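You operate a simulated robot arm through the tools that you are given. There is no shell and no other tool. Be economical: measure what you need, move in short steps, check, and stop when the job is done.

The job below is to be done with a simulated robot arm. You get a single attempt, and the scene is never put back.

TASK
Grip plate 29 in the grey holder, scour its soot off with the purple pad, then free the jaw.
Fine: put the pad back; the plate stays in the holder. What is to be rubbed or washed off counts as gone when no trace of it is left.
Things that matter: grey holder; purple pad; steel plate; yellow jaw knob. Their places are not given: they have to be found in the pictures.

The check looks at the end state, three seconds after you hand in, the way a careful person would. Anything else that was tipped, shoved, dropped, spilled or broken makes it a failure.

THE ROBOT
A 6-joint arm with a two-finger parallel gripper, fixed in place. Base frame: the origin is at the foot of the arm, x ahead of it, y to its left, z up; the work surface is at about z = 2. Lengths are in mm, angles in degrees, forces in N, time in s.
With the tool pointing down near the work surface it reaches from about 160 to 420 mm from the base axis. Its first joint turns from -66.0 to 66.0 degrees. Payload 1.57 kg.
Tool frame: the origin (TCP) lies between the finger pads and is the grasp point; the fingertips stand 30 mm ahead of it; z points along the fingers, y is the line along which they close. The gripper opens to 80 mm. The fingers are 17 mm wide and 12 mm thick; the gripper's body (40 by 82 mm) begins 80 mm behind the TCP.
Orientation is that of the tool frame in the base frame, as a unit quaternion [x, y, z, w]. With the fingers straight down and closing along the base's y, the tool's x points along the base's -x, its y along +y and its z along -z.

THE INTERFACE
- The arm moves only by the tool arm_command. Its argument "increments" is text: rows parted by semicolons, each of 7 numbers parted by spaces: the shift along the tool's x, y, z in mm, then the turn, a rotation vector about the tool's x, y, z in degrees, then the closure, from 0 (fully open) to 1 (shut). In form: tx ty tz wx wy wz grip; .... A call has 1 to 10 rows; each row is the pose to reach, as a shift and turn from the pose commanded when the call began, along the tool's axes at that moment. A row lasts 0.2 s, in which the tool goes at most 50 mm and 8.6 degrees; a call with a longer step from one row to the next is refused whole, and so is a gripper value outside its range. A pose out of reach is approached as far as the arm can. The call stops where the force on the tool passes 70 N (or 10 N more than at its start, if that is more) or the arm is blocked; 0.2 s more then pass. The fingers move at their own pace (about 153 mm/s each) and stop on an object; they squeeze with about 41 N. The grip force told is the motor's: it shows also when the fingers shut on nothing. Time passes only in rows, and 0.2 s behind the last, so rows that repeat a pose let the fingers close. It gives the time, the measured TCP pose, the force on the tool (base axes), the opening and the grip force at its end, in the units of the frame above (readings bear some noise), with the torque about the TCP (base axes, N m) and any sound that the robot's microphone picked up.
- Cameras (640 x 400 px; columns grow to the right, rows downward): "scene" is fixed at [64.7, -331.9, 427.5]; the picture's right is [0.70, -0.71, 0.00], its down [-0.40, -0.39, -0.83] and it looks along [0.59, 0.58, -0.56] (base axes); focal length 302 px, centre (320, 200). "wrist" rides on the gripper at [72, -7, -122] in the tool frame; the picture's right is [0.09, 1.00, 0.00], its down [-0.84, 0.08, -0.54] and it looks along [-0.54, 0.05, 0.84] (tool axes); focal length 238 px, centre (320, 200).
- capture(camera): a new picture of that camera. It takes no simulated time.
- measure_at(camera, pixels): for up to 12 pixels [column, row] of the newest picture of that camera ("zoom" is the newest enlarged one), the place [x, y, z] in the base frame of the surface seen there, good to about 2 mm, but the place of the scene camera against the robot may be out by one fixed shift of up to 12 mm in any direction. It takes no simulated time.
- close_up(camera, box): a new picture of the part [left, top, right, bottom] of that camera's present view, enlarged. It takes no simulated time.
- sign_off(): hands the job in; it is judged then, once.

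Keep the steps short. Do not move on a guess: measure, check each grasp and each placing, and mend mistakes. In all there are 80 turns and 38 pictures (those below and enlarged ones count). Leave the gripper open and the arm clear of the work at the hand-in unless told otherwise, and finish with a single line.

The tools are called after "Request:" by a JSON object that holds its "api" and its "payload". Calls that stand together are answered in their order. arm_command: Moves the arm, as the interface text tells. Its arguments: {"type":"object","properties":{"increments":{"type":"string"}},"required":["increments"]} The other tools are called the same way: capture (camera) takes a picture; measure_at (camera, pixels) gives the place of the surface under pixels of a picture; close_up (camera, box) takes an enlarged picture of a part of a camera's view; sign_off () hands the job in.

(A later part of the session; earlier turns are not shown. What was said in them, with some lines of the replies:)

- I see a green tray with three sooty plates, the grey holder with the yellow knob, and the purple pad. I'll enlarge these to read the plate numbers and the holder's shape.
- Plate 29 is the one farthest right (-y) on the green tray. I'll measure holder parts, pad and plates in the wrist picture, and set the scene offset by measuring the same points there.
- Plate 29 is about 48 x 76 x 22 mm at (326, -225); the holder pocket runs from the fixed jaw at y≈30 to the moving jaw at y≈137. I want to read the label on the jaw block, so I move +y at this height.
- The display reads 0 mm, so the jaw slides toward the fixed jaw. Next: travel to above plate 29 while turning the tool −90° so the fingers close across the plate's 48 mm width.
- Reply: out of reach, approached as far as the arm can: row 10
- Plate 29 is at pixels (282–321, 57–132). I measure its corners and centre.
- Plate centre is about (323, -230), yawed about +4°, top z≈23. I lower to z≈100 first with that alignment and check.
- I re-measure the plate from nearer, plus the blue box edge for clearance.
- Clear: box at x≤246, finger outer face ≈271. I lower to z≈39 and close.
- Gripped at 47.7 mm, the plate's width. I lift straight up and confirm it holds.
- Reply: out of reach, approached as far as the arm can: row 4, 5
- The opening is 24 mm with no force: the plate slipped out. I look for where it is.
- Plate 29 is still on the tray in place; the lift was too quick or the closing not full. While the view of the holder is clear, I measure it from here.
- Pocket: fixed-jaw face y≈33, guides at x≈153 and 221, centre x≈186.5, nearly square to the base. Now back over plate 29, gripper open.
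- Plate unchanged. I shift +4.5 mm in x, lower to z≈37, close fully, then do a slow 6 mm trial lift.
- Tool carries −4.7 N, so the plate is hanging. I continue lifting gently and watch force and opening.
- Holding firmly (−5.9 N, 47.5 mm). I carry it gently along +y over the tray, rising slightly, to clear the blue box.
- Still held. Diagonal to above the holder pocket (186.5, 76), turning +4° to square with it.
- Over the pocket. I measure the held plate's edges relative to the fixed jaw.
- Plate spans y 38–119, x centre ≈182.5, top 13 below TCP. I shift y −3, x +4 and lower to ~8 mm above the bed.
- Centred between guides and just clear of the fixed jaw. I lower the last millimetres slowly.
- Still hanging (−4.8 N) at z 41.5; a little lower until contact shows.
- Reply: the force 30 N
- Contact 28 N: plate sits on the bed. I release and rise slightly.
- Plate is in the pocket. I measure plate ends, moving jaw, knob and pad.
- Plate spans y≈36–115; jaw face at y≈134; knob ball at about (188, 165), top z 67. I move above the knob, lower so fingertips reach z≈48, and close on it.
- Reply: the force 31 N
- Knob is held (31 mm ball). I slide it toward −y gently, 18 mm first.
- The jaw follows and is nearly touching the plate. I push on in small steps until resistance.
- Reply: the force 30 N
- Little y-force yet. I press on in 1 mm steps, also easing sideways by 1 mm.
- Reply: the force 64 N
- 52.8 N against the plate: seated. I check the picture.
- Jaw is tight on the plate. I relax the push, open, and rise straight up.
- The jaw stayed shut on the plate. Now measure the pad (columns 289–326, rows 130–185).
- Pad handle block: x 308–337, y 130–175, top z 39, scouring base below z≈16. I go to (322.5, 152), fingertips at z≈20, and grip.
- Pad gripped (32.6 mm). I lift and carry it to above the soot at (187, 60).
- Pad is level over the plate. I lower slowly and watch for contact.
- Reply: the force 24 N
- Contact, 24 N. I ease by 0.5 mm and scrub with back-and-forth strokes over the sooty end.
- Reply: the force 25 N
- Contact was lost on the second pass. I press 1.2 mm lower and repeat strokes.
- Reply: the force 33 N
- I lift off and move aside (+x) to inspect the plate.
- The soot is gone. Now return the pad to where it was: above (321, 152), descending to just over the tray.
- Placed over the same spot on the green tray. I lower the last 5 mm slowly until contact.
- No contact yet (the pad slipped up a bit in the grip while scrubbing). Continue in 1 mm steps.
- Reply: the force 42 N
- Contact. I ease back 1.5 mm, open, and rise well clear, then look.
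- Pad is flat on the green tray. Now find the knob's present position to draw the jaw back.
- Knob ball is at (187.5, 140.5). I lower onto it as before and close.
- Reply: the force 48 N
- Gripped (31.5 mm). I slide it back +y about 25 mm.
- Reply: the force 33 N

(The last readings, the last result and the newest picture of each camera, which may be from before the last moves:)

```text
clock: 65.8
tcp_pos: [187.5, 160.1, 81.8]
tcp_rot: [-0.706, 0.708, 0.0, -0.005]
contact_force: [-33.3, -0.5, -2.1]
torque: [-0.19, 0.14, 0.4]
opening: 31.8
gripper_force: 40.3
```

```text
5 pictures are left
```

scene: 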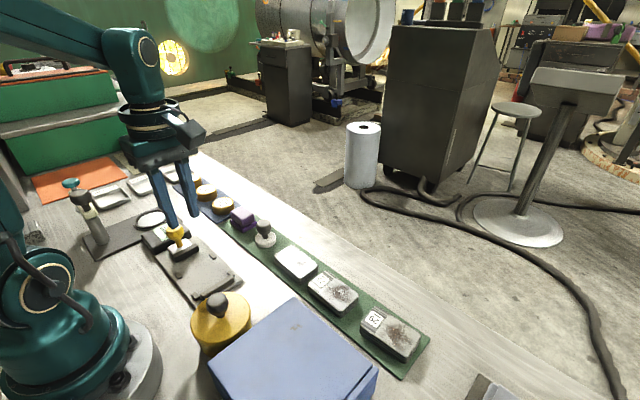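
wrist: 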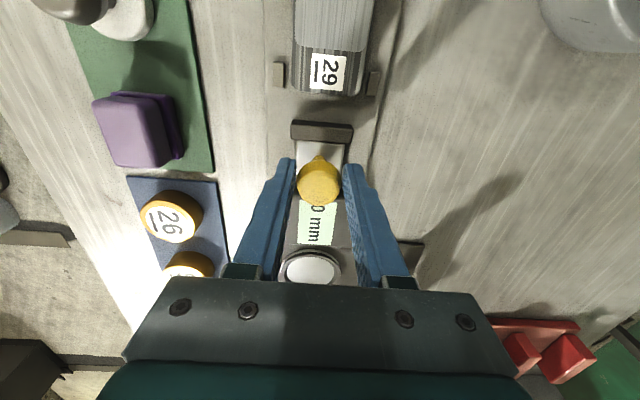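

The jaw is well clear of the plate. I push the remaining few mm to its original end, gently.

Request:
{"api": "arm_command", "payload": {"increments": "-1 0.7 0 0 0 0 1; -2 0.7 0 0 0 0 1; -3 0.7 0 0 0 0 1; -4 0.7 0 0 0 0 1; -4 0.7 0 0 0 0 1"}}

```text
clock: 67.0
tcp_pos: [187.8, 163.4, 79.7]
tcp_rot: [-0.706, 0.708, -0.001, -0.006]
contact_force: [-27.5, -21.3, 32.3]
torque: [0.03, 0.39, 0.08]
opening: 31.4
gripper_force: 40.2
```

At the stop (−21 N in y). I relax 1.5 mm, open, rise, and move back for a last look.

Request:
{"api": "arm_command", "payload": {"increments": "1.5 0 -1 0 0 0 1; 1.5 0 -1 0 0 0 0.5; 1.5 0 -1 0 0 0 0; 1.5 0 -1 0 0 0 0; 1.5 0 -25 0 0 0 0; 1.5 0 -65 0 0 0 0; 5 0 -85 0 0 0 0; 35 0 -95 0 0 0 0; 65 -10 -95 0 0 0 0; 65 -10 -95 0 0 0 0"}}

Request:
{"api": "close_up", "payload": {"camera": "wrist", "box": [150, 40, 400, 270]}}

Request:
{"api": "close_up", "payload": {"camera": "wrist", "box": [270, 60, 390, 180]}}

Request:
{"api": "capture", "payload": {"camera": "scene"}}

```text
clock: 69.2
tcp_pos: [199.9, 102.2, 173.6]
tcp_rot: [-0.707, 0.708, 0.0, 0.0]
contact_force: [-0.3, -0.6, -0.4]
torque: [-0.02, -0.01, 0.05]
opening: 80.1
gripper_force: 0.1
```

```text
1.74 times, centred on (275, 155) of wrist
```

zoom: 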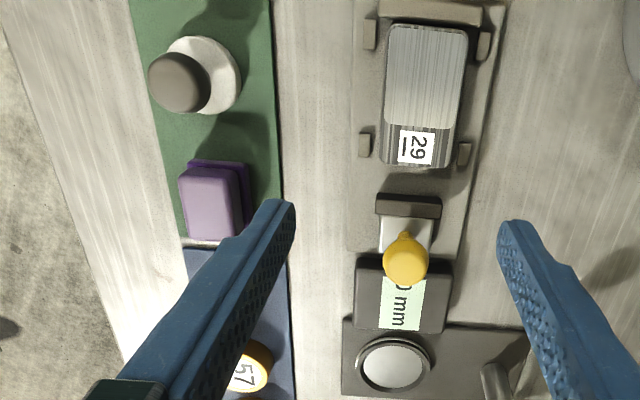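

```text
3.33 times, centred on (330, 120) of wrist
```

zoom: 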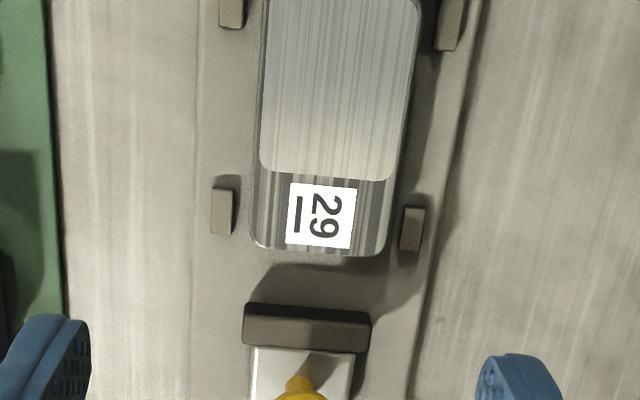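

```text
2 pictures are left
```

scene: 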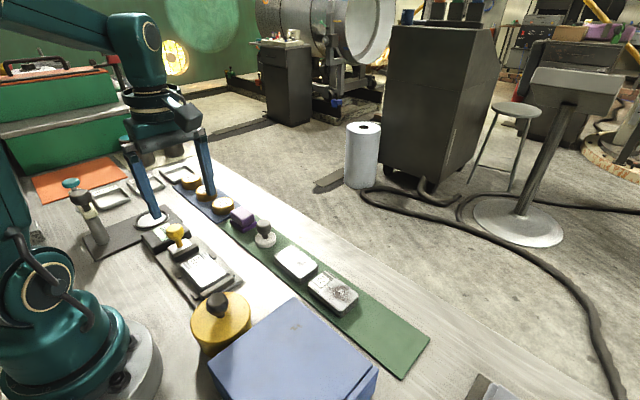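

Plate 29 is clean and lying in the holder, the jaw is fully back, the pad is on its tray and everything else is standing as before. The gripper is open and clear at z≈174, so I hand in.

Request:
{"api": "sign_off", "payload": {}}

```text
The job is handed in.
```

Plate 29 was clamped in the grey holder, scoured clean with the purple pad (now back on its tray) and left there with the jaw freed; it slipped once at the first lift and stayed on its tray.
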